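You operate a simulated robot arm through the tools that you are given. There is no shell and no other tool. Be economical: measure what you need, move in short steps, check, and stop when the job is done.

You run a simulated two-armed robot. Do the job below in one go: nothing can be reset, and whatever is moved stays where it is left.

Task
Swap the grey bung in the green bung holder for the yellow one.
Fine: hold the holder while you work its clamp; old bung in the orange tray; clamp shut at the end.

The check looks at the end state, three seconds after you hand in, the way a careful person would. Anything else that was tipped, shoved, dropped, spilled or broken makes it a failure.

Robot
Two 7-joint arms with two-finger parallel grippers on one trunk, on a base that drives. Base frame: it is fixed to the floor where the robot stands at the start and does not move with it; the origin is under the middle of the robot, x ahead of it, y to its left, z up. Readings come in m, degrees, newtons and seconds.
The left shoulder is at the start at [0.06, 0.143, 0.926], the right one opposite. With the tool pointing down near the work surface each hand reaches from about 0.28 to 0.7 m from the robot's upright axis, wherever it stands, measured 20 degrees to its own side. Places, roughly: bung clamp [0.5, 0, 0.9]; inside of the orange tray [0.8, -0.1, 0.9]; nest of the green bung holder [0.5, -0.1, 0.9]. Payload 1.57 kg a hand.
Tool frame (each hand has its own): the origin (TCP) lies between the finger pads and is the grasp point; the fingertips stand 0.03 m ahead of it; z points along the fingers, y is the line along which they close. Largest opening 0.11 m; finger width 0.024, thickness 0.012; the body of the gripper, 0.048 by 0.112 m, starts 0.078 m behind the TCP.
Orientation is that of the tool frame in the base frame, as a unit quaternion [x, y, z, w]. With the fingers straight down and closing along the base's y, the tool's x points along the base's -x, its y along +y and its z along -z.

Tools
- The arms move only by the tool apply_moves. It takes "left_series", "right_series" or both (then of equal length, played together; a hand with none holds still); each is a list of rows, each a list of 6 numbers: the shift along the tool's x, y, z in units of 250 mm (1.0 is 250 mm), then the turn, a rotation vector about the tool's x, y, z in units of 120 degrees (1.0 is 120 degrees). In form: [[x, y, z, wx, wy, wz], ...]. A call has 1 to 8 rows; each row is the pose to reach, as a shift and turn from the pose commanded when the call began, along the tool's axes at that moment. "left_gripper" and "right_gripper" are, for a hand that has rows, the opening, from 0 (shut) to 1 (fully open), set as the call begins (left out, the last holds). A call with a number of a shift or a turn outside -1 to 1 is refused whole. A row lasts 0.2 s, in which the tool goes at most 0.05 m and 8.6 degrees; a call with a longer step from one row to the next is refused whole, and so is a gripper value outside its range. Where a pose cannot be reached the arm comes as near as it can. A force on the tool above 90 N (or 10 N above the force at the start of the call, whichever is more), or a blocked arm, ends the call early, and 0.2 s more pass. Each finger travels about 0.045 m/s and halts on what it meets, pressing with about 27 N; the grip force reading is that of the motor and also rises with nothing between the fingers. The clock runs only during rows and for 0.2 s after the last one: add rows that repeat a pose to give the fingers time. It gives the time, the measured TCP pose, the force on the tool (base axes), the opening and the grip force at its end, in the units of the frame above (readings bear some noise).
- Cameras (640 x 400 px; columns grow to the right, rows downward): "scene" is now at [0.0487, 0.0015, 1.5406]; the picture's right is [0.03, -1.00, 0.00], its down [-0.73, -0.02, -0.69] and it looks along [0.69, 0.02, -0.73] (base axes); focal length 285 px, centre (320, 200). "left" rides on the left gripper at [0.07, -0.016, -0.141] in its tool frame; the picture's right is [0.23, 0.97, 0.00], its down [-0.86, 0.20, -0.48] and it looks along [-0.47, 0.11, 0.88] (tool axes); focal length 222 px, centre (320, 200). "right" rides on the right gripper at [0.07, 0.016, -0.141] in its tool frame; the picture's right is [-0.23, 0.97, 0.00], its down [-0.86, -0.20, -0.48] and it looks along [-0.47, -0.11, 0.88] (tool axes); focal length 222 px, centre (320, 200). There is no depth. A picture from a camera that has moved, and an enlarged one, comes with that camera's place and axes in the base frame and with its lens.
- snapshot(camera): a new picture of that camera. The clock stands still meanwhile.
- slide_trunk(by): slides the trunk up (or, below 0, down) by that many m; the arms and the scene camera ride with it, the base frame stays. It gives what a move gives, with no picture.
- drive_base(legs): drives the robot by 1 to 6 legs, each [ahead, left, turn to the left] in m, m and degrees, along the robot's own axes; the way and the turn of a leg run together, so that a leg with both is an arc; at most 1.5 m and 180 degrees a leg. The arms and the cameras ride along, it lands a little off, and it stops where it bumps. It gives what a move gives.
- head_to(pan, tilt): turns the head with the scene camera to pan (to the left, within 86 degrees either way) and tilt (down, from -29 to 69), counted from straight ahead of the robot. It gives what a move gives.
- zoom(camera, box): a new picture of the part [left, top, right, bottom] of that camera's present view, enlarged. The clock stands still meanwhile.
- job_done(): hands the job in; it is judged then, once.

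Go step by step. Nothing tells you exact positions but the pictures and the camera data: compare them with the known pose of the tool, close in by small moves and look again before you grip or let go. The budget is 120 turns and 88 pictures, counting those below and the enlarged ones. Unless the task says otherwise, let go and move clear before handing in, and close with one line.

The tools are called after "Call:" as name(argument=value, ...) on one line, values as JSON. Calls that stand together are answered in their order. apply_moves: Moves the arms, as the interface text tells. Its arguments: {"type":"object","properties":{"left_series":{"type":"array"},"left_gripper":{"type":"number"},"right_series":{"type":"array"},"right_gripper":{"type":"number"}},"required":[]} The other tools are called the same way: slide_trunk (by) slides the trunk up or down; drive_base (legs) drives the base; head_to (pan, tilt) turns the head that bears the scene camera; snapshot (camera) takes a picture; zoom (camera, box) takes an enlarged picture of a part of a camera's view; job_done () hands the job in.

At the start:

```text
t: 0.0
left_tcp_pos: [0.4129, 0.2058, 0.9998]
left_orientation: [-0.001, 1.0, -0.001, 0.0]
left_force: [0.9, 0.0, 0.4]
left_grip_width: 0.11
left_gripper_force: 0.0
right_tcp_pos: [0.5894, -0.2585, 1.0001]
right_orientation: [0.0, 1.0, 0.0, 0.0]
right_force: [0.3, 0.7, 0.9]
right_grip_width: 0.1102
right_gripper_force: 0.0
trunk travel left (down, up): [-0.525, 0.065]
robot x, y, heading: [-0.0012, -0.0002, 0.1]
head pan, tilt: [1.6, 46.6]
```

scene: 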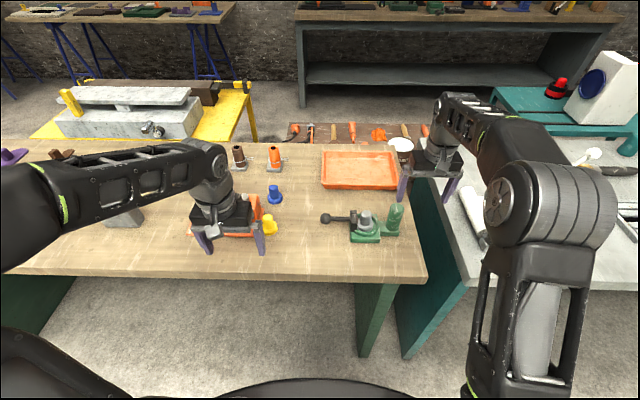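
right: 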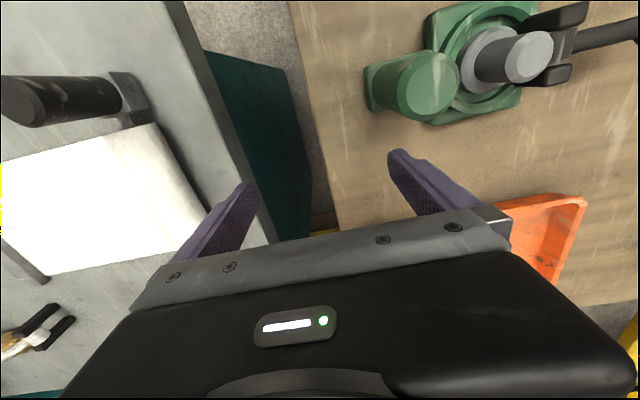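
left: 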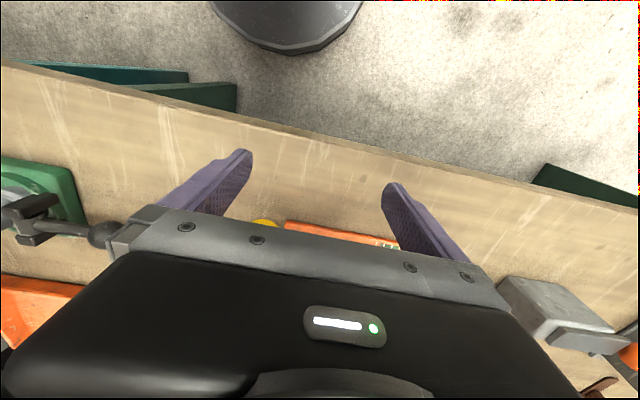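

I see the green holder with a grey bung at about (0.5,-0.1), its clamp lever sticking out to the left, the orange tray behind, and a yellow bung near the left gripper. I'll zoom in for detail.

Call:
zoom(camera="scene", box=[300, 180, 430, 261])

Call:
zoom(camera="scene", box=[180, 130, 340, 270])

Call:
zoom(camera="right", box=[340, 0, 640, 188])

```text
4.92 times, centred on (365, 220) of scene
camera zoom: at [0.0487, 0.0015, 1.5406], right [0.03, -1.0, 0.0], down [-0.73, -0.02, -0.69], along [0.69, 0.02, -0.73], focal length 1404 px, centre (98, 99)
```

zoom: 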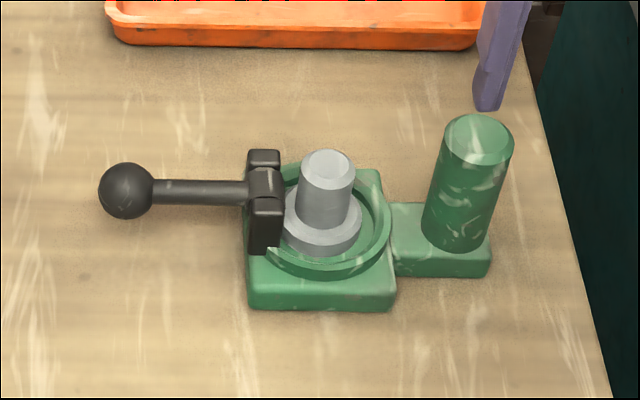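

```text
2.86 times, centred on (260, 200) of scene
camera zoom: at [0.0487, 0.0015, 1.5406], right [0.03, -1.0, 0.0], down [-0.73, -0.02, -0.69], along [0.69, 0.02, -0.73], focal length 815 px, centre (491, 200)
```

zoom: 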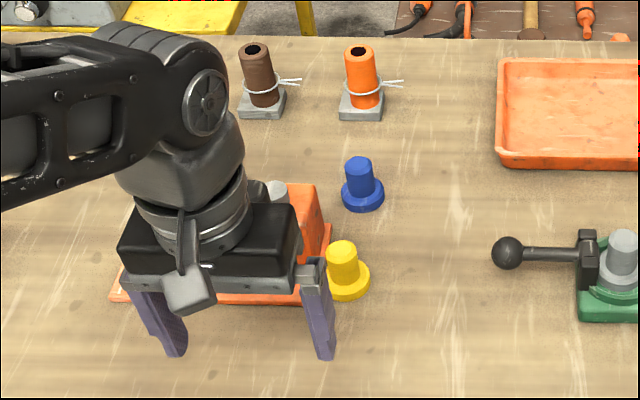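

```text
2.13 times, centred on (490, 94) of right
camera zoom: at [0.5208, -0.2418, 1.14], right [0.23, 0.97, 0.0], down [0.86, -0.2, 0.48], along [0.47, -0.11, -0.88], focal length 473 px, centre (-42, 426)
```

zoom: 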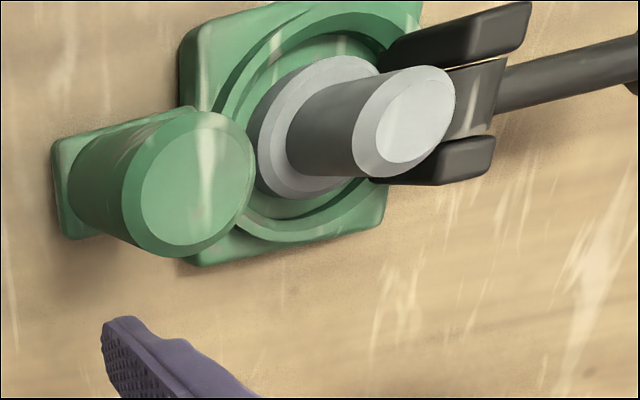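

The clamp seems to have a horizontal lever with its ball near (0.537, 0.0, 0.95), and the holder's green handle is near (0.537, -0.183). I'll raise and yaw the left hand so its camera looks at the clamp from the side.

Call:
apply_moves(left_series=[[0, 0, -0.1, 0, 0, 0.03], [0, 0, -0.2, 0, 0, 0.1], [0, 0, -0.3, 0, 0, 0.17], [0, 0, -0.4, 0, 0, 0.24], [0, 0, -0.5, 0, 0, 0.31], [0, 0, -0.5, 0, 0, 0.38], [0, 0, -0.5, 0, 0, 0.45], [0, 0, -0.5, 0, 0, 0.52]])

Call:
apply_moves(left_series=[[0, 0, 0, 0, 0, 0.07], [0, 0, 0, 0, 0, 0.14], [0, 0, 0, 0, 0, 0.23], [0, 0, 0, 0, 0, 0.23]])

Call:
snapshot(camera="left")

Call:
snapshot(camera="scene")

```text
t: 1.8
left_tcp_pos: [0.4107, 0.2025, 1.1258]
left_orientation: [0.52, 0.854, 0.002, 0.0]
left_force: [0.5, -0.4, 0.6]
left_grip_width: 0.1103
left_gripper_force: 0.0
left hand out of reach, approached as far as the arm can: row 5
right_tcp_pos: [0.5901, -0.2607, 0.9999]
right_orientation: [0.001, 1.0, 0.0, 0.001]
right_force: [-0.4, -1.4, -0.1]
right_grip_width: 0.1097
right_gripper_force: 0.2
trunk travel left (down, up): [-0.525, 0.065]
robot x, y, heading: [0.0006, 0.0005, 0.1]
head pan, tilt: [1.6, 46.6]
```

```text
refused: row 3 steps farther than a row can; nothing moved
```

```text
81 pictures are left
camera left: at [0.3639, 0.2557, 1.2672], right [0.76, 0.65, 0.0], down [0.57, -0.67, 0.48], along [0.31, -0.36, -0.88], focal length 222 px, centre (320, 200)
```

left: 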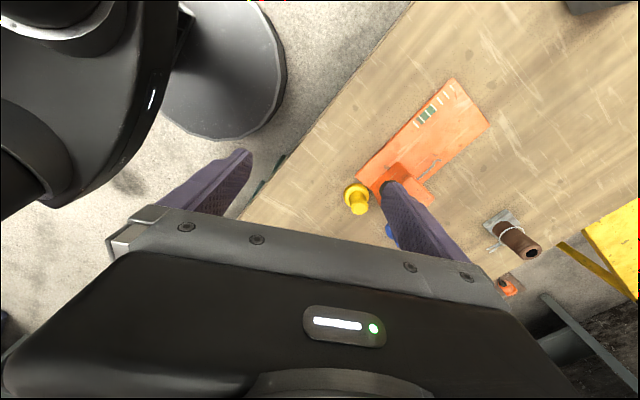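

```text
80 pictures are left
camera scene: at [0.0461, -0.002, 1.5407], right [0.03, -1.0, 0.0], down [-0.73, -0.02, -0.69], along [0.69, 0.02, -0.73], focal length 285 px, centre (320, 200)
```

scene: 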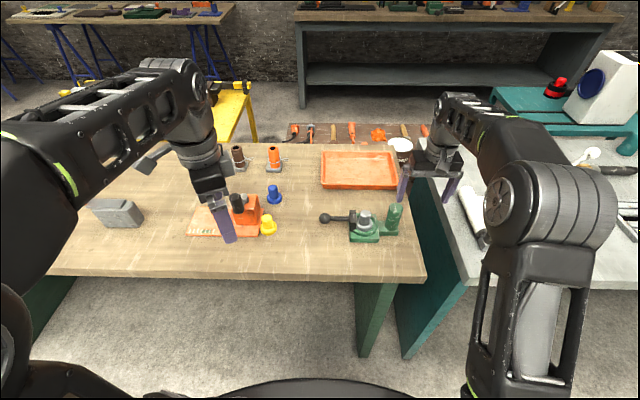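

The left hand is now clear of everything. I'll finish the yaw while moving toward the clamp side, then tilt to look at it.

Call:
apply_moves(left_series=[[-0.1, 0.08, 0, 0, 0, 0.05], [-0.2, 0.16, 0, 0, 0, 0.1], [-0.3, 0.24, 0, 0, 0, 0.15], [-0.4, 0.32, 0, 0, 0, 0.2], [-0.5, 0.38, 0, 0, 0, 0.233], [-0.58, 0.41, 0, 0, 0, 0.233], [-0.58, 0.41, 0, 0, 0, 0.233]])

Call:
apply_moves(left_series=[[0, 0, 0, 0, -0.06, 0], [0, 0, 0, 0, -0.12, 0], [0, 0, 0, 0, -0.18, 0], [0, 0, 0, 0, -0.25, 0], [0, 0, 0, 0, -0.25, 0]])

Call:
snapshot(camera="left")

```text
t: 3.4
left_tcp_pos: [0.5418, 0.129, 1.0874]
left_orientation: [0.71, 0.705, 0.001, 0.002]
left_force: [-0.1, -1.0, -0.3]
left_grip_width: 0.1101
left_gripper_force: 0.0
left hand out of reach, approached as far as the arm can: row 1, 2, 3, 4, 5, 6, 7
right_tcp_pos: [0.5908, -0.258, 1.0]
right_orientation: [0.0, 1.0, 0.0, 0.001]
right_force: [-0.6, 0.3, -0.7]
right_grip_width: 0.11
right_gripper_force: 0.0
trunk travel left (down, up): [-0.525, 0.065]
robot x, y, heading: [-0.002, -0.0002, -0.0]
head pan, tilt: [1.6, 46.6]
```

```text
t: 4.6
left_tcp_pos: [0.5225, 0.1196, 1.081]
left_orientation: [0.685, 0.681, -0.182, 0.185]
left_force: [-0.3, -1.7, 0.3]
left_grip_width: 0.1097
left_gripper_force: 0.0
left hand out of reach, approached as far as the arm can: row 3, 4, 5
right_tcp_pos: [0.5901, -0.2588, 0.9997]
right_orientation: [0.001, 1.0, -0.001, 0.0]
right_force: [-0.7, -0.6, 0.4]
right_grip_width: 0.1099
right_gripper_force: 0.1
trunk travel left (down, up): [-0.525, 0.065]
robot x, y, heading: [0.0007, -0.0006, -0.1]
head pan, tilt: [1.6, 46.6]
```

```text
79 pictures are left
camera left: at [0.5048, 0.2502, 1.1679], right [0.98, 0.19, -0.11], down [0.19, -0.5, 0.84], along [0.11, -0.84, -0.53], focal length 222 px, centre (320, 200)
```

left: 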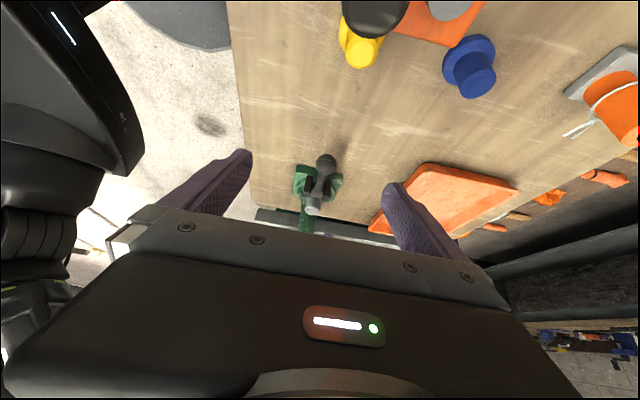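

The view shows the clamp from its lever end. I'll zoom in on it.

Call:
zoom(camera="left", box=[270, 140, 370, 240])

Call:
zoom(camera="left", box=[320, 0, 520, 110])

```text
4.00 times, centred on (320, 190) of left
camera zoom: at [0.5048, 0.2502, 1.1679], right [0.98, 0.19, -0.11], down [0.19, -0.5, 0.84], along [0.11, -0.84, -0.53], focal length 888 px, centre (320, 240)
```

zoom: 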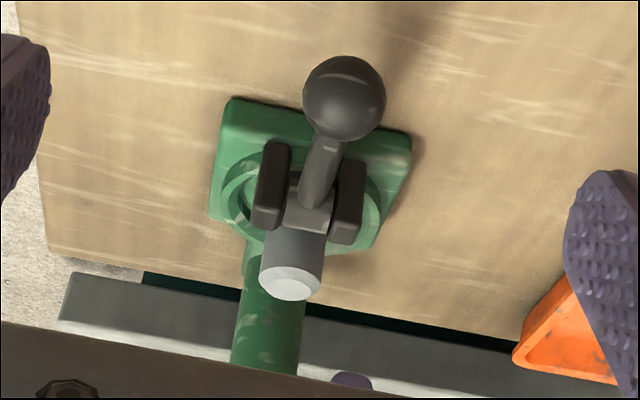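

```text
3.20 times, centred on (420, 55) of left
camera zoom: at [0.5048, 0.2502, 1.1679], right [0.98, 0.19, -0.11], down [0.19, -0.5, 0.84], along [0.11, -0.84, -0.53], focal length 711 px, centre (0, 664)
```

zoom: 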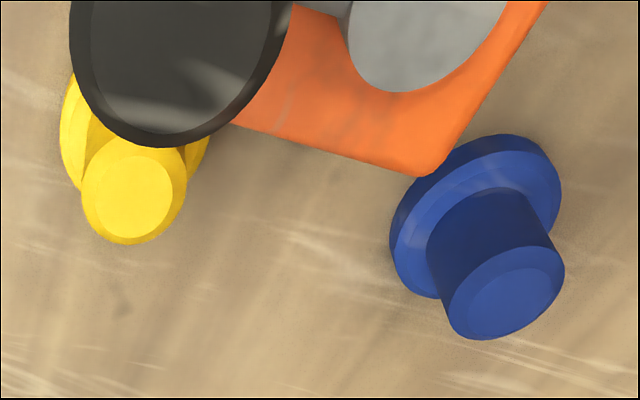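

The clamp has a hinge bracket with two cheeks and a lever between them. I'll enlarge the scene view to see whether the nose overlaps the bung's flange.

Call:
zoom(camera="scene", box=[335, 200, 385, 245])

Call:
zoom(camera="right", box=[440, 0, 600, 100])

```text
8.89 times, centred on (360, 222) of scene
camera zoom: at [0.0489, 0.0012, 1.5406], right [0.03, -1.0, 0.0], down [-0.73, -0.02, -0.69], along [0.69, 0.02, -0.73], focal length 2534 px, centre (-36, 0)
```

zoom: 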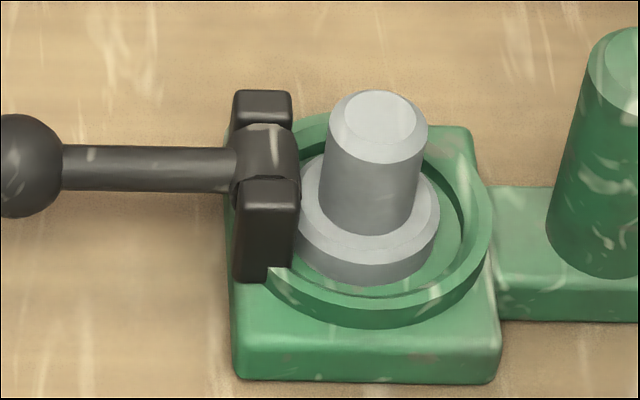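

```text
4.00 times, centred on (520, 50) of right
camera zoom: at [0.5209, -0.2421, 1.1399], right [0.23, 0.97, 0.0], down [0.86, -0.2, 0.48], along [0.47, -0.11, -0.88], focal length 888 px, centre (-480, 800)
```

zoom: 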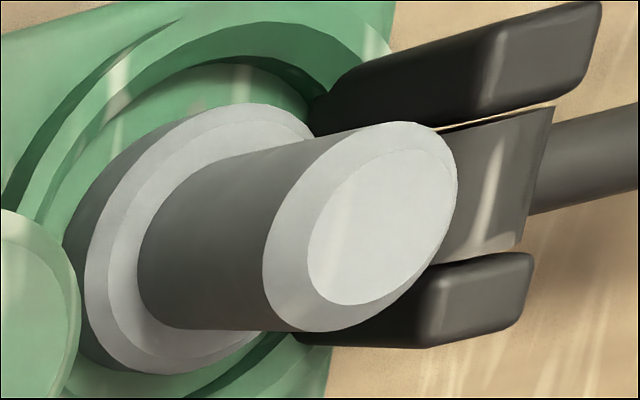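

The pivot is at about (0.54, -0.075, 0.946), the ball at (0.54, 0.0, 0.948) and the handle at (0.537, -0.183) with its top near z = 1.0. I'll raise the right hand and yaw it so it closes along x, above the handle.

Call:
apply_moves(right_series=[[0, 0, -0.1, 0, 0, -0.06], [0, 0, -0.2, 0, 0, -0.13], [0, 0, -0.3, 0, 0, -0.2], [0, 0, -0.3, 0, 0, -0.27], [0.05, 0.07, -0.3, 0, 0, -0.34], [0.1, 0.14, -0.3, 0, 0, -0.41], [0.15, 0.21, -0.3, 0, 0, -0.48], [0.2, 0.28, -0.3, 0, 0, -0.55]])

Call:
apply_moves(right_series=[[0, 0, 0, 0, 0, -0.07], [0, 0, 0, 0, 0, -0.14], [0, 0, 0, 0, 0, -0.2], [0, 0, 0, 0, 0, -0.2]])

Call:
snapshot(camera="right")

Call:
snapshot(camera="scene")

```text
t: 6.4
left_tcp_pos: [0.5206, 0.1214, 1.0807]
left_orientation: [0.685, 0.681, -0.181, 0.185]
left_force: [1.2, -0.1, 0.2]
left_grip_width: 0.1102
left_gripper_force: 0.0
right_tcp_pos: [0.5391, -0.188, 1.0749]
right_orientation: [-0.546, 0.838, 0.0, 0.001]
right_force: [0.5, 0.1, 1.2]
right_grip_width: 0.11
right_gripper_force: 0.0
right hand out of reach, approached as far as the arm can: row 3, 4, 5
trunk travel left (down, up): [-0.525, 0.065]
robot x, y, heading: [0.0043, -0.0018, 0.0]
head pan, tilt: [1.6, 46.6]
```

```text
t: 7.4
left_tcp_pos: [0.5217, 0.1211, 1.0802]
left_orientation: [0.685, 0.681, -0.18, 0.184]
left_force: [1.2, 0.0, -0.2]
left_grip_width: 0.1102
left_gripper_force: 0.1
right_tcp_pos: [0.5395, -0.1893, 1.0756]
right_orientation: [0.708, -0.707, 0.0, 0.0]
right_force: [-0.1, -0.1, -0.2]
right_grip_width: 0.1101
right_gripper_force: 0.0
trunk travel left (down, up): [-0.525, 0.065]
robot x, y, heading: [0.0014, -0.0019, -0.0]
head pan, tilt: [1.6, 46.6]
```

```text
74 pictures are left
camera right: at [0.5241, -0.2581, 1.2149], right [-0.97, 0.23, 0.0], down [0.2, 0.86, 0.48], along [0.11, 0.47, -0.88], focal length 222 px, centre (320, 200)
```

right: 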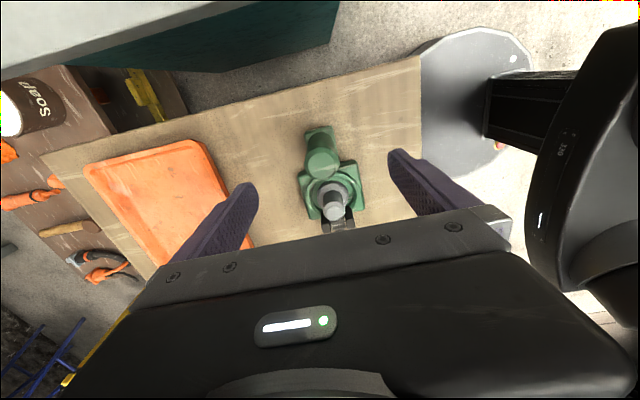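

```text
73 pictures are left
camera scene: at [0.0488, 0.0015, 1.5406], right [0.03, -1.0, 0.0], down [-0.73, -0.02, -0.69], along [0.69, 0.02, -0.73], focal length 285 px, centre (320, 200)
```

scene: 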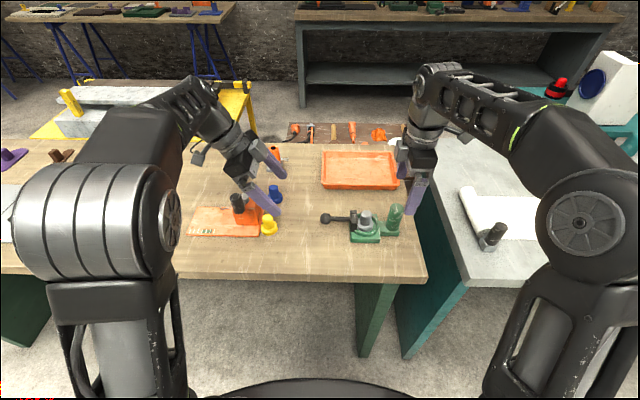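

The right hand is now nearly straight above the handle. One enlarged view to fix its position.

Call:
zoom(camera="right", box=[280, 110, 380, 230])

```text
3.33 times, centred on (330, 170) of right
camera zoom: at [0.5241, -0.2581, 1.2149], right [-0.97, 0.23, 0.0], down [0.2, 0.86, 0.48], along [0.11, 0.47, -0.88], focal length 740 px, centre (287, 300)
```

zoom: 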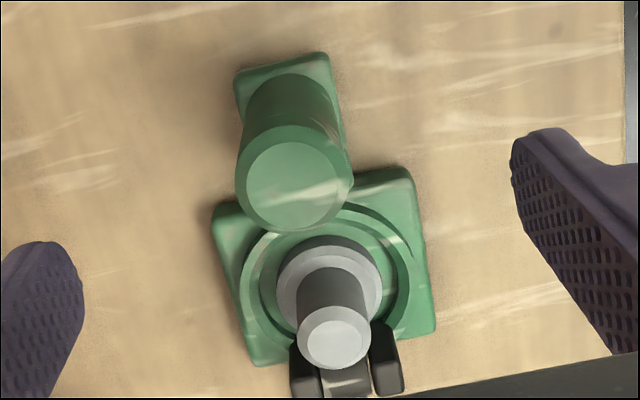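

Handle at (0.540, -0.183), bung axis at (0.541, -0.106) with its top at z about 0.973. I'll descend on the handle and close.

Call:
apply_moves(right_series=[[-0.024, 0, 0.1, 0, 0, 0], [-0.024, 0, 0.2, 0, 0, 0], [-0.024, 0, 0.3, 0, 0, 0], [-0.024, 0, 0.4, 0, 0, 0], [-0.024, 0, 0.42, 0, 0, 0]])

Call:
snapshot(camera="right")

```text
t: 8.6
left_tcp_pos: [0.521, 0.1218, 1.0807]
left_orientation: [0.685, 0.682, -0.181, 0.184]
left_force: [-0.2, 0.4, 1.1]
left_grip_width: 0.1101
left_gripper_force: 0.0
right_tcp_pos: [0.5408, -0.1819, 0.9694]
right_orientation: [-0.707, 0.707, 0.0, 0.0]
right_force: [0.8, -0.4, 0.5]
right_grip_width: 0.1101
right_gripper_force: 0.1
trunk travel left (down, up): [-0.525, 0.065]
robot x, y, heading: [-0.0024, 0.0033, 0.1]
head pan, tilt: [1.6, 46.6]
```

```text
71 pictures are left
camera right: at [0.5245, -0.2518, 1.1095], right [-0.97, 0.23, 0.0], down [0.2, 0.85, 0.48], along [0.11, 0.47, -0.88], focal length 222 px, centre (320, 200)
```

right: 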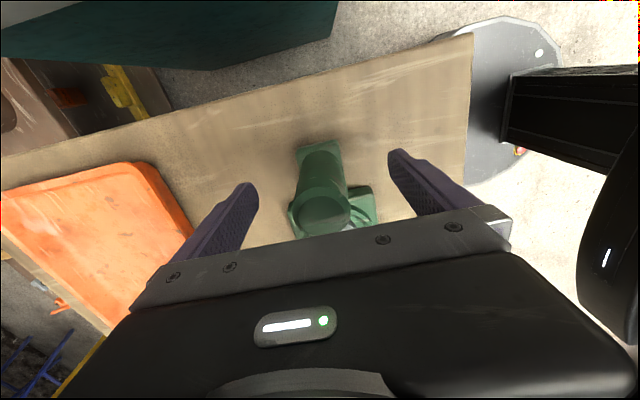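

The fingers straddle the handle evenly. Closing the right hand.

Call:
apply_moves(right_series=[[0, 0, 0, 0, 0, 0], [0, 0, 0, 0, 0, 0], [0, 0, 0, 0, 0, 0], [0, 0, 0, 0, 0, 0], [0, 0, 0, 0, 0, 0], [0, 0, 0, 0, 0, 0]], right_gripper=0)

Call:
snapshot(camera="left")

```text
t: 10.0
left_tcp_pos: [0.5224, 0.1209, 1.0806]
left_orientation: [0.685, 0.682, -0.18, 0.184]
left_force: [-0.3, -0.9, 0.9]
left_grip_width: 0.1099
left_gripper_force: 0.0
right_tcp_pos: [0.5398, -0.1813, 0.9693]
right_orientation: [0.707, -0.707, 0.0, 0.0]
right_force: [-0.2, 0.3, -0.8]
right_grip_width: 0.0357
right_gripper_force: 27.0
trunk travel left (down, up): [-0.525, 0.065]
robot x, y, heading: [0.0017, 0.0004, 0.1]
head pan, tilt: [1.6, 46.6]
```

```text
70 pictures are left
camera left: at [0.5046, 0.2503, 1.1682], right [0.98, 0.19, -0.11], down [0.19, -0.5, 0.84], along [0.11, -0.84, -0.53], focal length 222 px, centre (320, 200)
```

left: 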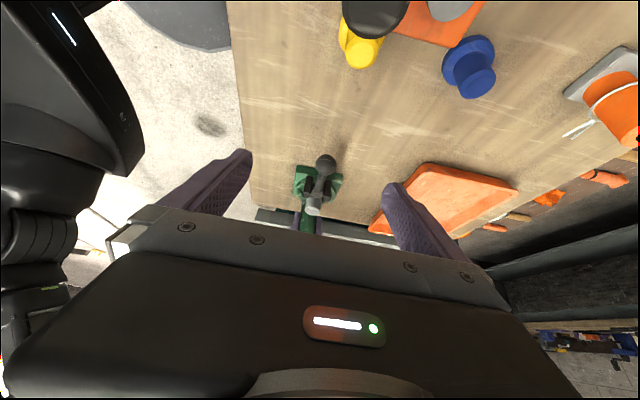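

The handle is held. Now the left hand goes to a pre-grasp pose above and beside the lever's ball.

Call:
apply_moves(left_series=[[-0.04, 0.02, 0.12, 0, 0, 0], [-0.08, 0.04, 0.24, 0, 0, 0], [-0.12, 0.06, 0.36, 0, 0, 0], [-0.153, 0.072, 0.4, 0, 0, 0], [-0.153, 0.072, 0.4, 0, 0, 0]])

Call:
snapshot(camera="left")

Call:
snapshot(camera="scene")

```text
t: 11.2
left_tcp_pos: [0.5393, 0.0365, 1.0136]
left_orientation: [0.685, 0.681, -0.184, 0.183]
left_force: [0.8, 0.5, -0.4]
left_grip_width: 0.1098
left_gripper_force: 0.1
right_tcp_pos: [0.5405, -0.183, 0.9684]
right_orientation: [0.707, -0.707, 0.001, 0.0]
right_force: [-0.4, 0.3, 0.6]
right_grip_width: 0.0353
right_gripper_force: 26.8
trunk travel left (down, up): [-0.525, 0.065]
robot x, y, heading: [0.0021, 0.0046, 0.1]
head pan, tilt: [1.6, 46.6]
```

```text
69 pictures are left
camera left: at [0.524, 0.1669, 1.1005], right [0.98, 0.19, -0.11], down [0.2, -0.5, 0.84], along [0.1, -0.84, -0.53], focal length 222 px, centre (320, 200)
```

left: 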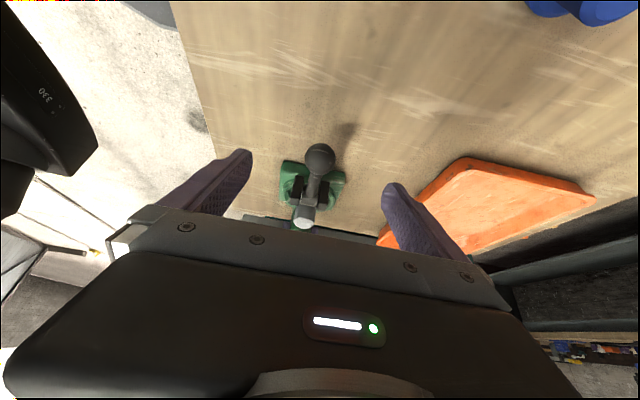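

```text
68 pictures are left
camera scene: at [0.0487, 0.0014, 1.5406], right [0.03, -1.0, 0.0], down [-0.73, -0.02, -0.69], along [0.69, 0.02, -0.73], focal length 285 px, centre (320, 200)
```

scene: 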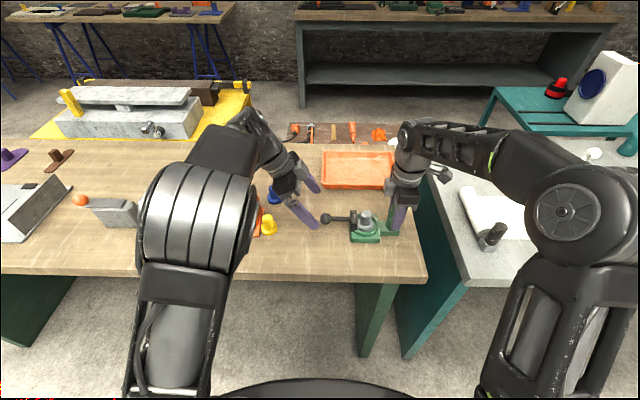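

The ball is in line with the fingers. I'll advance along the fingers about 74 mm and check.

Call:
apply_moves(left_series=[[0, 0, 0.1, 0, 0, 0], [0, 0, 0.2, 0, 0, 0], [0.004, 0, 0.295, 0, 0, 0], [0.004, 0, 0.295, 0, 0, 0]])

Call:
zoom(camera="scene", box=[270, 160, 430, 260])

Call:
snapshot(camera="left")

```text
t: 12.2
left_tcp_pos: [0.5396, 0.0012, 0.9476]
left_orientation: [0.685, 0.681, -0.184, 0.183]
left_force: [0.7, -0.7, -0.1]
left_grip_width: 0.11
left_gripper_force: 0.0
right_tcp_pos: [0.541, -0.1819, 0.9698]
right_orientation: [-0.707, 0.707, 0.001, 0.0]
right_force: [0.4, -0.3, 0.8]
right_grip_width: 0.0354
right_gripper_force: 27.1
trunk travel left (down, up): [-0.525, 0.065]
robot x, y, heading: [0.0016, -0.0003, -0.1]
head pan, tilt: [1.6, 46.6]
```

```text
4.00 times, centred on (350, 210) of scene
camera zoom: at [0.0487, 0.0014, 1.5406], right [0.03, -1.0, 0.0], down [-0.73, -0.02, -0.69], along [0.69, 0.02, -0.73], focal length 1140 px, centre (200, 160)
```

zoom: 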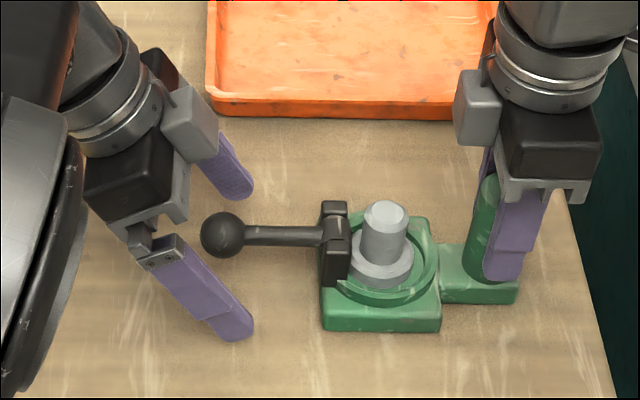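

```text
66 pictures are left
camera left: at [0.5231, 0.1307, 1.0358], right [0.97, 0.19, -0.11], down [0.2, -0.5, 0.84], along [0.1, -0.84, -0.53], focal length 222 px, centre (320, 200)
```

left: 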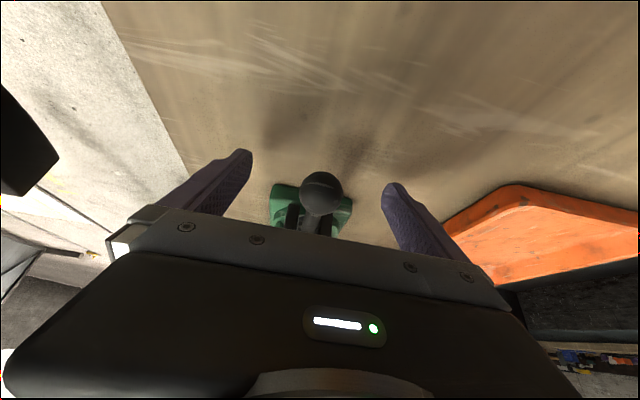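

The ball sits between the pads. Closing the left hand.

Call:
apply_moves(left_series=[[0, 0, 0, 0, 0, 0], [0, 0, 0, 0, 0, 0], [0, 0, 0, 0, 0, 0], [0, 0, 0, 0, 0, 0], [0, 0, 0, 0, 0, 0], [0, 0, 0, 0, 0, 0]], left_gripper=0)

Call:
apply_moves(left_series=[[-0.015, 0, -0.022, 0, 0, 0], [-0.03, 0, -0.0435, 0, 0, 0], [-0.05, 0, -0.062, 0, 0, 0], [-0.068, 0, -0.081, 0, 0, 0]])

Call:
zoom(camera="scene", box=[270, 160, 430, 260])

```text
t: 13.6
left_tcp_pos: [0.5389, 0.0008, 0.9481]
left_orientation: [0.686, 0.68, -0.183, 0.182]
left_force: [0.6, -0.3, 0.1]
left_grip_width: 0.0307
left_gripper_force: 26.2
right_tcp_pos: [0.5406, -0.1832, 0.9701]
right_orientation: [-0.707, 0.707, 0.0, 0.0]
right_force: [0.1, -0.5, 0.9]
right_grip_width: 0.0355
right_gripper_force: 27.4
trunk travel left (down, up): [-0.525, 0.065]
robot x, y, heading: [-0.0007, 0.0002, -0.1]
head pan, tilt: [1.6, 46.6]
```

```text
t: 14.6
left_tcp_pos: [0.5397, -0.0023, 0.975]
left_orientation: [0.685, 0.681, -0.184, 0.182]
left_force: [-0.3, 10.9, -6.0]
left_grip_width: 0.031
left_gripper_force: 27.2
right_tcp_pos: [0.542, -0.1845, 0.9693]
right_orientation: [-0.706, 0.708, -0.001, -0.001]
right_force: [0.4, -12.9, 5.9]
right_grip_width: 0.0357
right_gripper_force: 27.0
trunk travel left (down, up): [-0.525, 0.065]
robot x, y, heading: [0.0025, -0.0001, -0.0]
head pan, tilt: [1.6, 46.6]
```

```text
4.00 times, centred on (350, 210) of scene
camera zoom: at [0.0489, 0.0013, 1.5406], right [0.03, -1.0, 0.0], down [-0.73, -0.02, -0.69], along [0.69, 0.02, -0.73], focal length 1140 px, centre (200, 160)
```

zoom: 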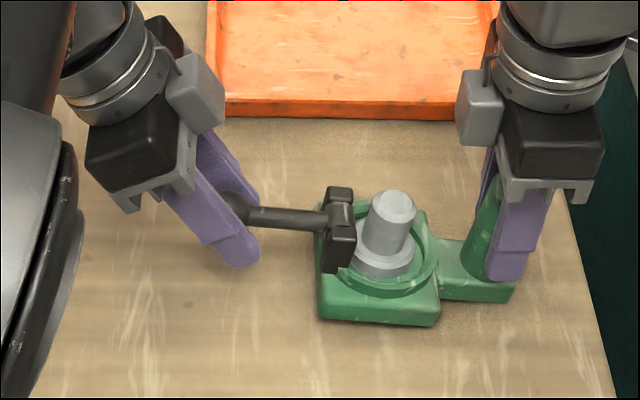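

Lifting made the holder tip slightly rather than the lever turn: my grip closing along x pivots about x. I'll set it back down and regrip the handle with the fingers closing along y, which resists that torque.

Call:
apply_moves(left_series=[[0.018, 0, 0.019, 0, 0, 0], [0.035, 0, 0.04, 0, 0, 0], [0.053, 0, 0.06, 0, 0, 0], [0.068, 0, 0.081, 0, 0, 0], [0.068, 0, 0.081, 0, 0, 0]])

Call:
zoom(camera="scene", box=[270, 160, 430, 260])

```text
t: 15.8
left_tcp_pos: [0.5381, -0.0009, 0.9484]
left_orientation: [0.686, 0.679, -0.186, 0.183]
left_force: [1.7, -13.7, 9.0]
left_grip_width: 0.031
left_gripper_force: 27.3
right_tcp_pos: [0.5405, -0.1811, 0.9694]
right_orientation: [0.708, -0.706, -0.002, -0.002]
right_force: [-0.6, 12.1, -5.9]
right_grip_width: 0.0354
right_gripper_force: 26.7
trunk travel left (down, up): [-0.525, 0.065]
robot x, y, heading: [0.0022, 0.0005, -0.0]
head pan, tilt: [1.6, 46.6]
```

```text
4.00 times, centred on (350, 210) of scene
camera zoom: at [0.0486, 0.0013, 1.5406], right [0.03, -1.0, 0.0], down [-0.73, -0.02, -0.69], along [0.69, 0.02, -0.73], focal length 1140 px, centre (200, 160)
```

zoom: 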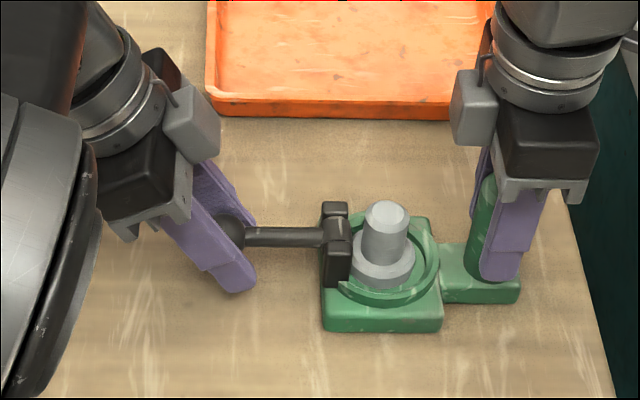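

The holder is flat again. Right hand releases, rises, yaws back by 90° and narrows its opening.

Call:
apply_moves(right_series=[[0, 0, 0, 0, 0, 0], [0, 0, 0, 0, 0, 0], [0, 0, 0, 0, 0, 0], [0, 0, -0.1, 0, 0, 0], [0, 0, -0.2, 0, 0, 0], [0, 0, -0.3, 0, 0, 0], [0, 0, -0.36, 0, 0, 0], [0, 0, -0.36, 0, 0, 0.06]], right_gripper=0.7)

Call:
apply_moves(right_series=[[0, 0, 0, 0, 0, 0.07], [0, 0, 0, 0, 0, 0.14], [0, 0, 0, 0, 0, 0.21], [0, 0, 0, 0, 0, 0.28], [0, 0, 0, 0, 0, 0.35], [0, 0, 0, 0, 0, 0.42], [0, 0, 0, 0, 0, 0.49], [0, 0, 0, 0, 0, 0.56]], right_gripper=0.55)

Call:
apply_moves(right_series=[[0, 0, 0, 0, 0, 0.07], [0, 0, 0, 0, 0, 0.13], [0, 0, 0, 0, 0, 0.13]])

Call:
zoom(camera="scene", box=[270, 160, 430, 260])

Call:
snapshot(camera="right")

```text
t: 17.6
left_tcp_pos: [0.5381, 0.0016, 0.9483]
left_orientation: [0.685, 0.681, -0.183, 0.183]
left_force: [-0.4, 0.0, 3.8]
left_grip_width: 0.0306
left_gripper_force: 26.8
right_tcp_pos: [0.5382, -0.1825, 1.0604]
right_orientation: [-0.661, 0.751, -0.001, 0.0]
right_force: [-0.7, -0.7, -0.3]
right_grip_width: 0.0768
right_gripper_force: 0.1
trunk travel left (down, up): [-0.525, 0.065]
robot x, y, heading: [-0.0007, 0.0001, 0.1]
head pan, tilt: [1.6, 46.6]
```

```text
t: 19.4
left_tcp_pos: [0.539, 0.0018, 0.9475]
left_orientation: [0.686, 0.68, -0.184, 0.182]
left_force: [-1.1, 1.0, 0.3]
left_grip_width: 0.0309
left_gripper_force: 26.3
right_tcp_pos: [0.5402, -0.1822, 1.0598]
right_orientation: [-0.135, 0.991, 0.0, 0.0]
right_force: [0.5, 0.0, -0.1]
right_grip_width: 0.0604
right_gripper_force: 0.2
trunk travel left (down, up): [-0.525, 0.065]
robot x, y, heading: [-0.0011, -0.0011, 0.1]
head pan, tilt: [1.6, 46.6]
```

```text
t: 20.2
left_tcp_pos: [0.5384, 0.0015, 0.9486]
left_orientation: [0.685, 0.681, -0.184, 0.183]
left_force: [-2.4, 0.1, 0.8]
left_grip_width: 0.0308
left_gripper_force: 27.2
right_tcp_pos: [0.5402, -0.1837, 1.0594]
right_orientation: [0.001, 1.0, -0.001, 0.0]
right_force: [0.8, 0.3, 0.2]
right_grip_width: 0.0606
right_gripper_force: 0.1
trunk travel left (down, up): [-0.525, 0.065]
robot x, y, heading: [0.0001, 0.0011, 0.2]
head pan, tilt: [1.6, 46.6]
```

```text
4.00 times, centred on (350, 210) of scene
camera zoom: at [0.0486, 0.0015, 1.5406], right [0.03, -1.0, 0.0], down [-0.73, -0.02, -0.69], along [0.69, 0.02, -0.73], focal length 1140 px, centre (200, 160)
```

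zoom: 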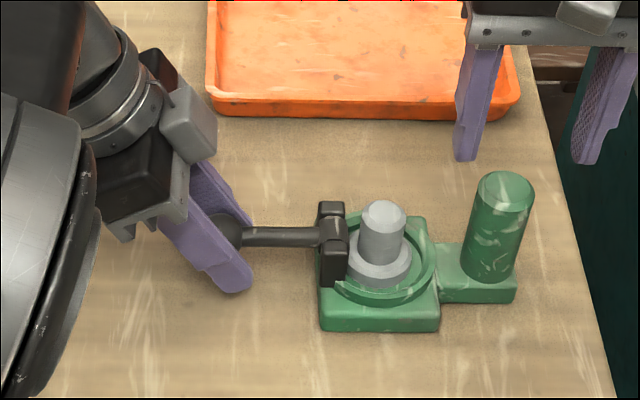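

```text
62 pictures are left
camera right: at [0.4707, -0.166, 1.2001], right [0.23, 0.97, 0.0], down [0.85, -0.2, 0.48], along [0.47, -0.11, -0.88], focal length 222 px, centre (320, 200)
```

right: 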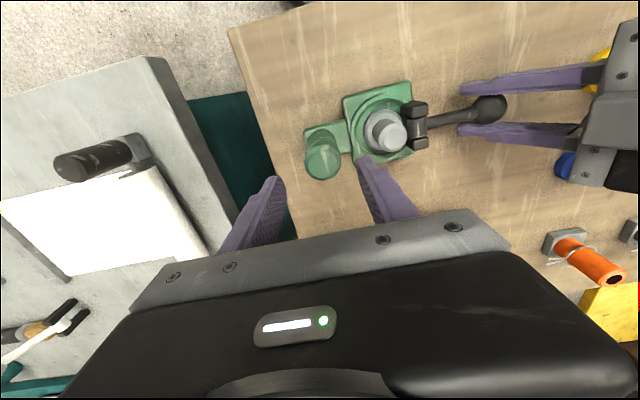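

Handle still at about (0.540, -0.181). Descending and gripping with the fingers along y.

Call:
apply_moves(right_series=[[0, 0.008, 0.1, 0, 0, 0], [0, 0.008, 0.2, 0, 0, 0], [0, 0.008, 0.3, 0, 0, 0], [0, 0.008, 0.35, 0, 0, 0], [0, 0.008, 0.35, 0, 0, 0]])

Call:
apply_moves(right_series=[[0, 0, 0, 0, 0, 0], [0, 0, 0, 0, 0, 0], [0, 0, 0, 0, 0, 0], [0, 0, 0, 0, 0, 0], [0, 0, 0, 0, 0, 0]], right_gripper=0)

Call:
zoom(camera="scene", box=[270, 160, 430, 260])

```text
t: 21.4
left_tcp_pos: [0.5378, 0.0022, 0.9484]
left_orientation: [0.686, 0.68, -0.184, 0.182]
left_force: [-1.1, 1.5, 0.5]
left_grip_width: 0.0312
left_gripper_force: 27.2
right_tcp_pos: [0.5406, -0.1807, 0.9723]
right_orientation: [-0.001, 1.0, -0.001, 0.0]
right_force: [0.2, 0.3, -0.3]
right_grip_width: 0.0604
right_gripper_force: 0.1
trunk travel left (down, up): [-0.525, 0.065]
robot x, y, heading: [-0.0001, 0.0019, -0.1]
head pan, tilt: [1.6, 46.6]
```

```text
t: 22.6
left_tcp_pos: [0.5389, 0.0001, 0.9491]
left_orientation: [0.686, 0.68, -0.184, 0.182]
left_force: [-0.3, 0.0, 2.2]
left_grip_width: 0.0308
left_gripper_force: 27.3
right_tcp_pos: [0.5405, -0.1804, 0.9721]
right_orientation: [0.0, 1.0, 0.0, 0.0]
right_force: [-0.5, 1.7, 0.5]
right_grip_width: 0.0339
right_gripper_force: 26.9
trunk travel left (down, up): [-0.525, 0.065]
robot x, y, heading: [-0.001, 0.0001, -0.1]
head pan, tilt: [1.6, 46.6]
```

```text
4.00 times, centred on (350, 210) of scene
camera zoom: at [0.0488, 0.0015, 1.5406], right [0.03, -1.0, 0.0], down [-0.73, -0.02, -0.69], along [0.69, 0.02, -0.73], focal length 1140 px, centre (200, 160)
```

zoom: 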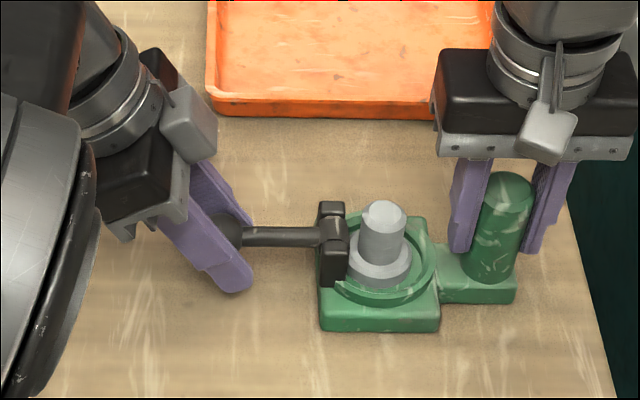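

Good grip across y. Now lifting the lever about 10° along its arc.

Call:
apply_moves(left_series=[[-0.015, 0, -0.022, 0, 0, 0], [-0.03, 0, -0.0435, 0, 0, 0], [-0.05, 0, -0.062, 0, 0, 0]])

Call:
zoom(camera="scene", box=[270, 160, 430, 260])

```text
t: 23.4
left_tcp_pos: [0.5387, -0.0016, 0.9691]
left_orientation: [0.685, 0.681, -0.183, 0.181]
left_force: [-0.4, 4.6, -11.3]
left_grip_width: 0.0307
left_gripper_force: 26.9
right_tcp_pos: [0.5416, -0.1821, 0.9726]
right_orientation: [0.001, 1.0, 0.0, 0.001]
right_force: [0.2, -4.5, 7.3]
right_grip_width: 0.0343
right_gripper_force: 26.7
trunk travel left (down, up): [-0.525, 0.065]
robot x, y, heading: [-0.0003, -0.0013, -0.4]
head pan, tilt: [1.6, 46.6]
```

```text
4.00 times, centred on (350, 210) of scene
camera zoom: at [0.049, 0.0013, 1.5405], right [0.03, -1.0, 0.0], down [-0.73, -0.02, -0.69], along [0.69, 0.02, -0.73], focal length 1140 px, centre (200, 160)
```

zoom: 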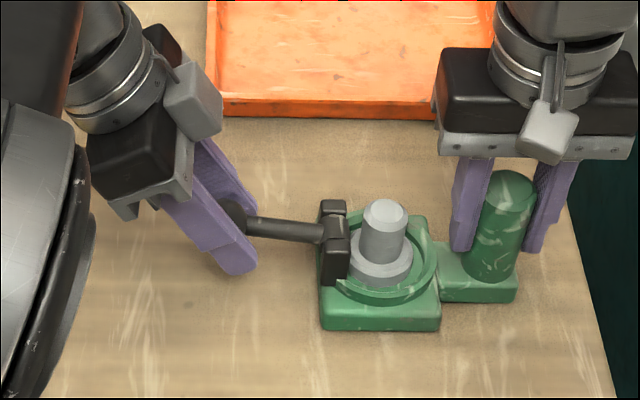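

The lever turns and the holder stays flat. Continuing the arc to about 55°.

Call:
apply_moves(left_series=[[-0.019, 0, -0.018, 0, 0, 0], [-0.039, 0, -0.035, 0, 0, 0], [-0.062, 0, -0.049, 0, 0, 0], [-0.085, 0, -0.062, 0, 0, 0], [-0.11, 0, -0.072, 0, 0, 0], [-0.135, 0, -0.08, 0, 0, 0], [-0.16, 0, -0.086, 0, 0, 0], [-0.187, 0, -0.0895, 0, 0, 0]])

Call:
zoom(camera="scene", box=[270, 160, 430, 260])

```text
t: 25.2
left_tcp_pos: [0.5373, -0.0312, 1.0116]
left_orientation: [0.685, 0.68, -0.185, 0.183]
left_force: [0.0, 0.0, -0.2]
left_grip_width: 0.0
left_gripper_force: 21.5
right_tcp_pos: [0.54, -0.1806, 0.9707]
right_orientation: [-0.001, 1.0, 0.001, 0.001]
right_force: [0.2, 0.6, 0.4]
right_grip_width: 0.0341
right_gripper_force: 27.2
trunk travel left (down, up): [-0.525, 0.065]
robot x, y, heading: [-0.0034, -0.0024, -0.0]
head pan, tilt: [1.6, 46.6]
```

```text
4.00 times, centred on (350, 210) of scene
camera zoom: at [0.049, 0.0012, 1.5405], right [0.03, -1.0, 0.0], down [-0.73, -0.02, -0.69], along [0.69, 0.02, -0.73], focal length 1140 px, centre (200, 160)
```

zoom: 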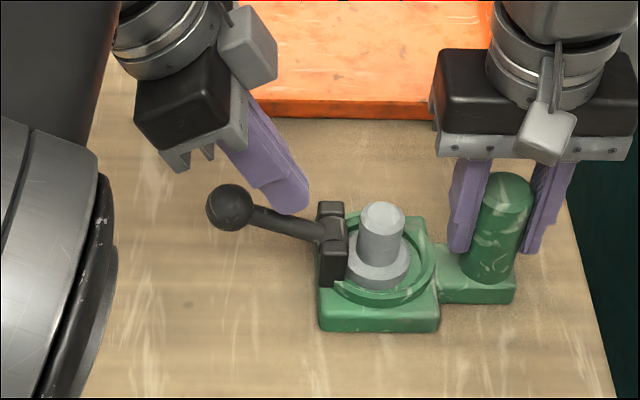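

The ball slipped out of the fingers at about 25°, and the lever stayed there. I'll instead push it from outside with the closed fingers: first go around to the outer side of the ball.

Call:
apply_moves(left_series=[[0, 0, -0.1, 0, 0, 0], [0, 0, -0.22, 0, 0, 0], [0.13, 0, -0.22, 0, 0, 0], [0.26, 0, -0.22, 0, 0, 0], [0.384, 0, -0.2, 0, 0, 0], [0.384, 0, -0.08, 0, 0, 0], [0.384, 0, 0.018, 0, 0, 0], [0.384, 0, 0.018, 0, 0, 0]])

Call:
zoom(camera="scene", box=[270, 160, 430, 260])

Call:
snapshot(camera="left")

```text
t: 27.0
left_tcp_pos: [0.5381, 0.0496, 0.9597]
left_orientation: [0.685, 0.681, -0.184, 0.182]
left_force: [-0.2, -0.2, 5.1]
left_grip_width: 0.0
left_gripper_force: 21.9
right_tcp_pos: [0.5416, -0.1801, 0.9708]
right_orientation: [0.0, 1.0, 0.001, 0.0]
right_force: [0.0, -0.5, -0.8]
right_grip_width: 0.0342
right_gripper_force: 26.8
trunk travel left (down, up): [-0.525, 0.065]
robot x, y, heading: [-0.0006, 0.0017, 0.0]
head pan, tilt: [1.6, 46.6]
```

```text
4.00 times, centred on (350, 210) of scene
camera zoom: at [0.0489, 0.0012, 1.5406], right [0.03, -1.0, 0.0], down [-0.73, -0.02, -0.69], along [0.69, 0.02, -0.73], focal length 1140 px, centre (200, 160)
```

zoom: 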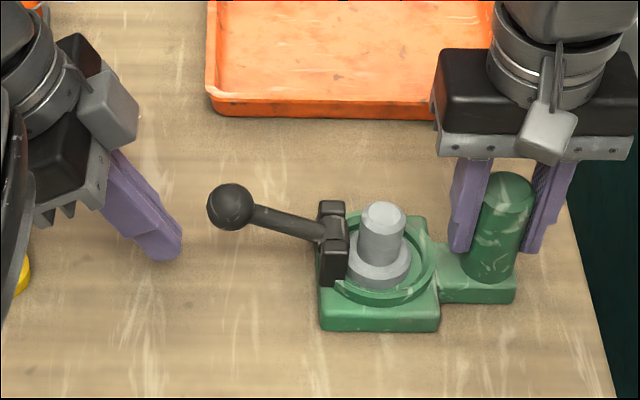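

```text
57 pictures are left
camera left: at [0.5231, 0.1795, 1.0468], right [0.98, 0.19, -0.11], down [0.2, -0.5, 0.84], along [0.1, -0.84, -0.53], focal length 222 px, centre (320, 200)
```

left: 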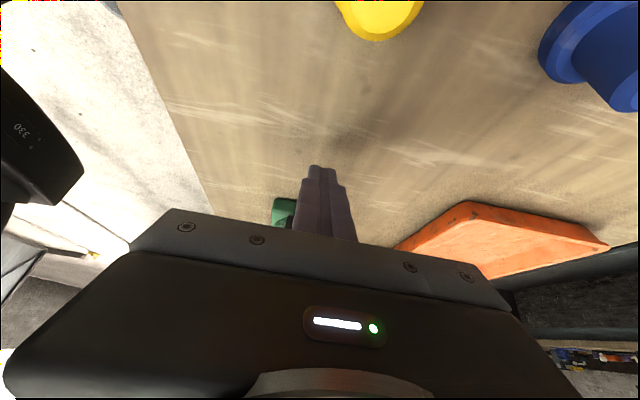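

The fingers stand outside the ball. Pushing the lever up along the arc to about 60°.

Call:
apply_moves(left_series=[[-0.06, 0, 0, 0, 0, 0], [-0.12, 0, 0, 0, 0, 0], [-0.15, 0, -0.016, 0, 0, 0], [-0.185, 0, -0.032, 0, 0, 0], [-0.216, 0, -0.045, 0, 0, 0], [-0.255, 0, -0.052, 0, 0, 0], [-0.295, 0, -0.056, 0, 0, 0]])

Call:
zoom(camera="scene", box=[270, 160, 430, 260])

```text
t: 28.6
left_tcp_pos: [0.5402, -0.0055, 1.0065]
left_orientation: [0.684, 0.683, -0.182, 0.18]
left_force: [0.4, 15.5, -7.9]
left_grip_width: 0.0
left_gripper_force: 21.6
right_tcp_pos: [0.5417, -0.1831, 0.973]
right_orientation: [0.002, 1.0, 0.0, 0.001]
right_force: [-0.2, -15.4, 3.8]
right_grip_width: 0.0346
right_gripper_force: 26.9
trunk travel left (down, up): [-0.525, 0.065]
robot x, y, heading: [0.0011, -0.001, 0.2]
head pan, tilt: [1.6, 46.6]
```

```text
4.00 times, centred on (350, 210) of scene
camera zoom: at [0.0491, 0.0012, 1.5405], right [0.03, -1.0, 0.0], down [-0.73, -0.02, -0.69], along [0.69, 0.02, -0.73], focal length 1140 px, centre (200, 160)
```

zoom: 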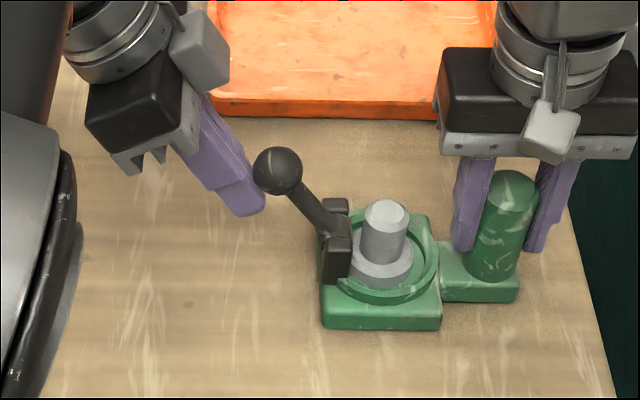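

It works. Continuing to about 90°.

Call:
apply_moves(left_series=[[-0.04, 0, 0.004, 0, 0, 0], [-0.079, 0, 0.01, 0, 0, 0], [-0.115, 0, 0.024, 0, 0, 0], [-0.152, 0, 0.04, 0, 0, 0], [-0.165, 0, 0.046, 0, 0, 0]])

Call:
zoom(camera="scene", box=[270, 160, 430, 260])

```text
t: 29.8
left_tcp_pos: [0.5411, -0.0432, 1.0177]
left_orientation: [0.683, 0.685, -0.178, 0.179]
left_force: [0.3, 45.1, 0.1]
left_grip_width: 0.0
left_gripper_force: 21.3
right_tcp_pos: [0.5418, -0.1872, 0.9707]
right_orientation: [0.004, 1.0, -0.004, -0.001]
right_force: [0.5, -44.7, -4.2]
right_grip_width: 0.0502
right_gripper_force: 26.5
trunk travel left (down, up): [-0.525, 0.065]
robot x, y, heading: [0.0003, -0.0021, 0.1]
head pan, tilt: [1.6, 46.6]
```

```text
4.00 times, centred on (350, 210) of scene
camera zoom: at [0.0492, 0.0013, 1.5405], right [0.03, -1.0, 0.0], down [-0.73, -0.02, -0.69], along [0.69, 0.02, -0.73], focal length 1140 px, centre (200, 160)
```

zoom: 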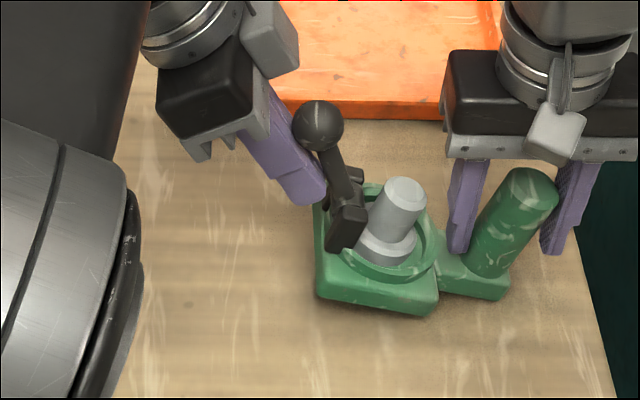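

The lever met its stop and the holder started tipping. Backing off gently so it settles flat.

Call:
apply_moves(left_series=[[0.03, 0, -0.01, 0, 0, 0], [0.06, 0, -0.02, 0, 0, 0], [0.09, 0, -0.03, 0, 0, 0], [0.13, 0, -0.03, 0, 0, 0]])

Call:
zoom(camera="scene", box=[270, 160, 430, 260])

```text
t: 30.8
left_tcp_pos: [0.5385, -0.0174, 1.009]
left_orientation: [0.685, 0.681, -0.184, 0.182]
left_force: [0.4, 3.8, -8.6]
left_grip_width: 0.0001
left_gripper_force: 21.6
right_tcp_pos: [0.541, -0.1788, 0.9725]
right_orientation: [0.0, 1.0, 0.001, 0.002]
right_force: [-0.5, -3.8, 3.7]
right_grip_width: 0.0419
right_gripper_force: 26.9
trunk travel left (down, up): [-0.525, 0.065]
robot x, y, heading: [0.0005, -0.0023, 0.3]
head pan, tilt: [1.6, 46.6]
```

```text
4.00 times, centred on (350, 210) of scene
camera zoom: at [0.0493, 0.0015, 1.5405], right [0.03, -1.0, 0.0], down [-0.73, -0.02, -0.69], along [0.69, 0.02, -0.73], focal length 1140 px, centre (200, 160)
```

zoom: 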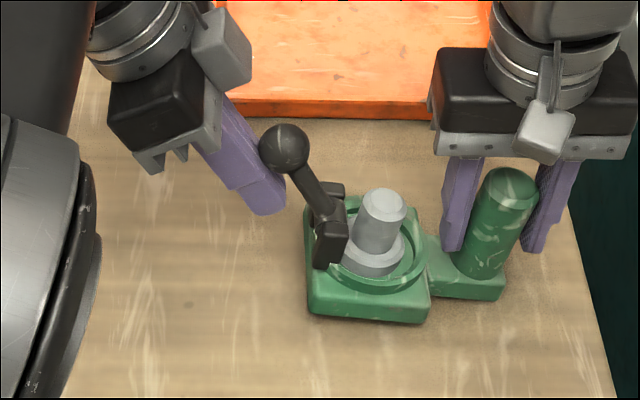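

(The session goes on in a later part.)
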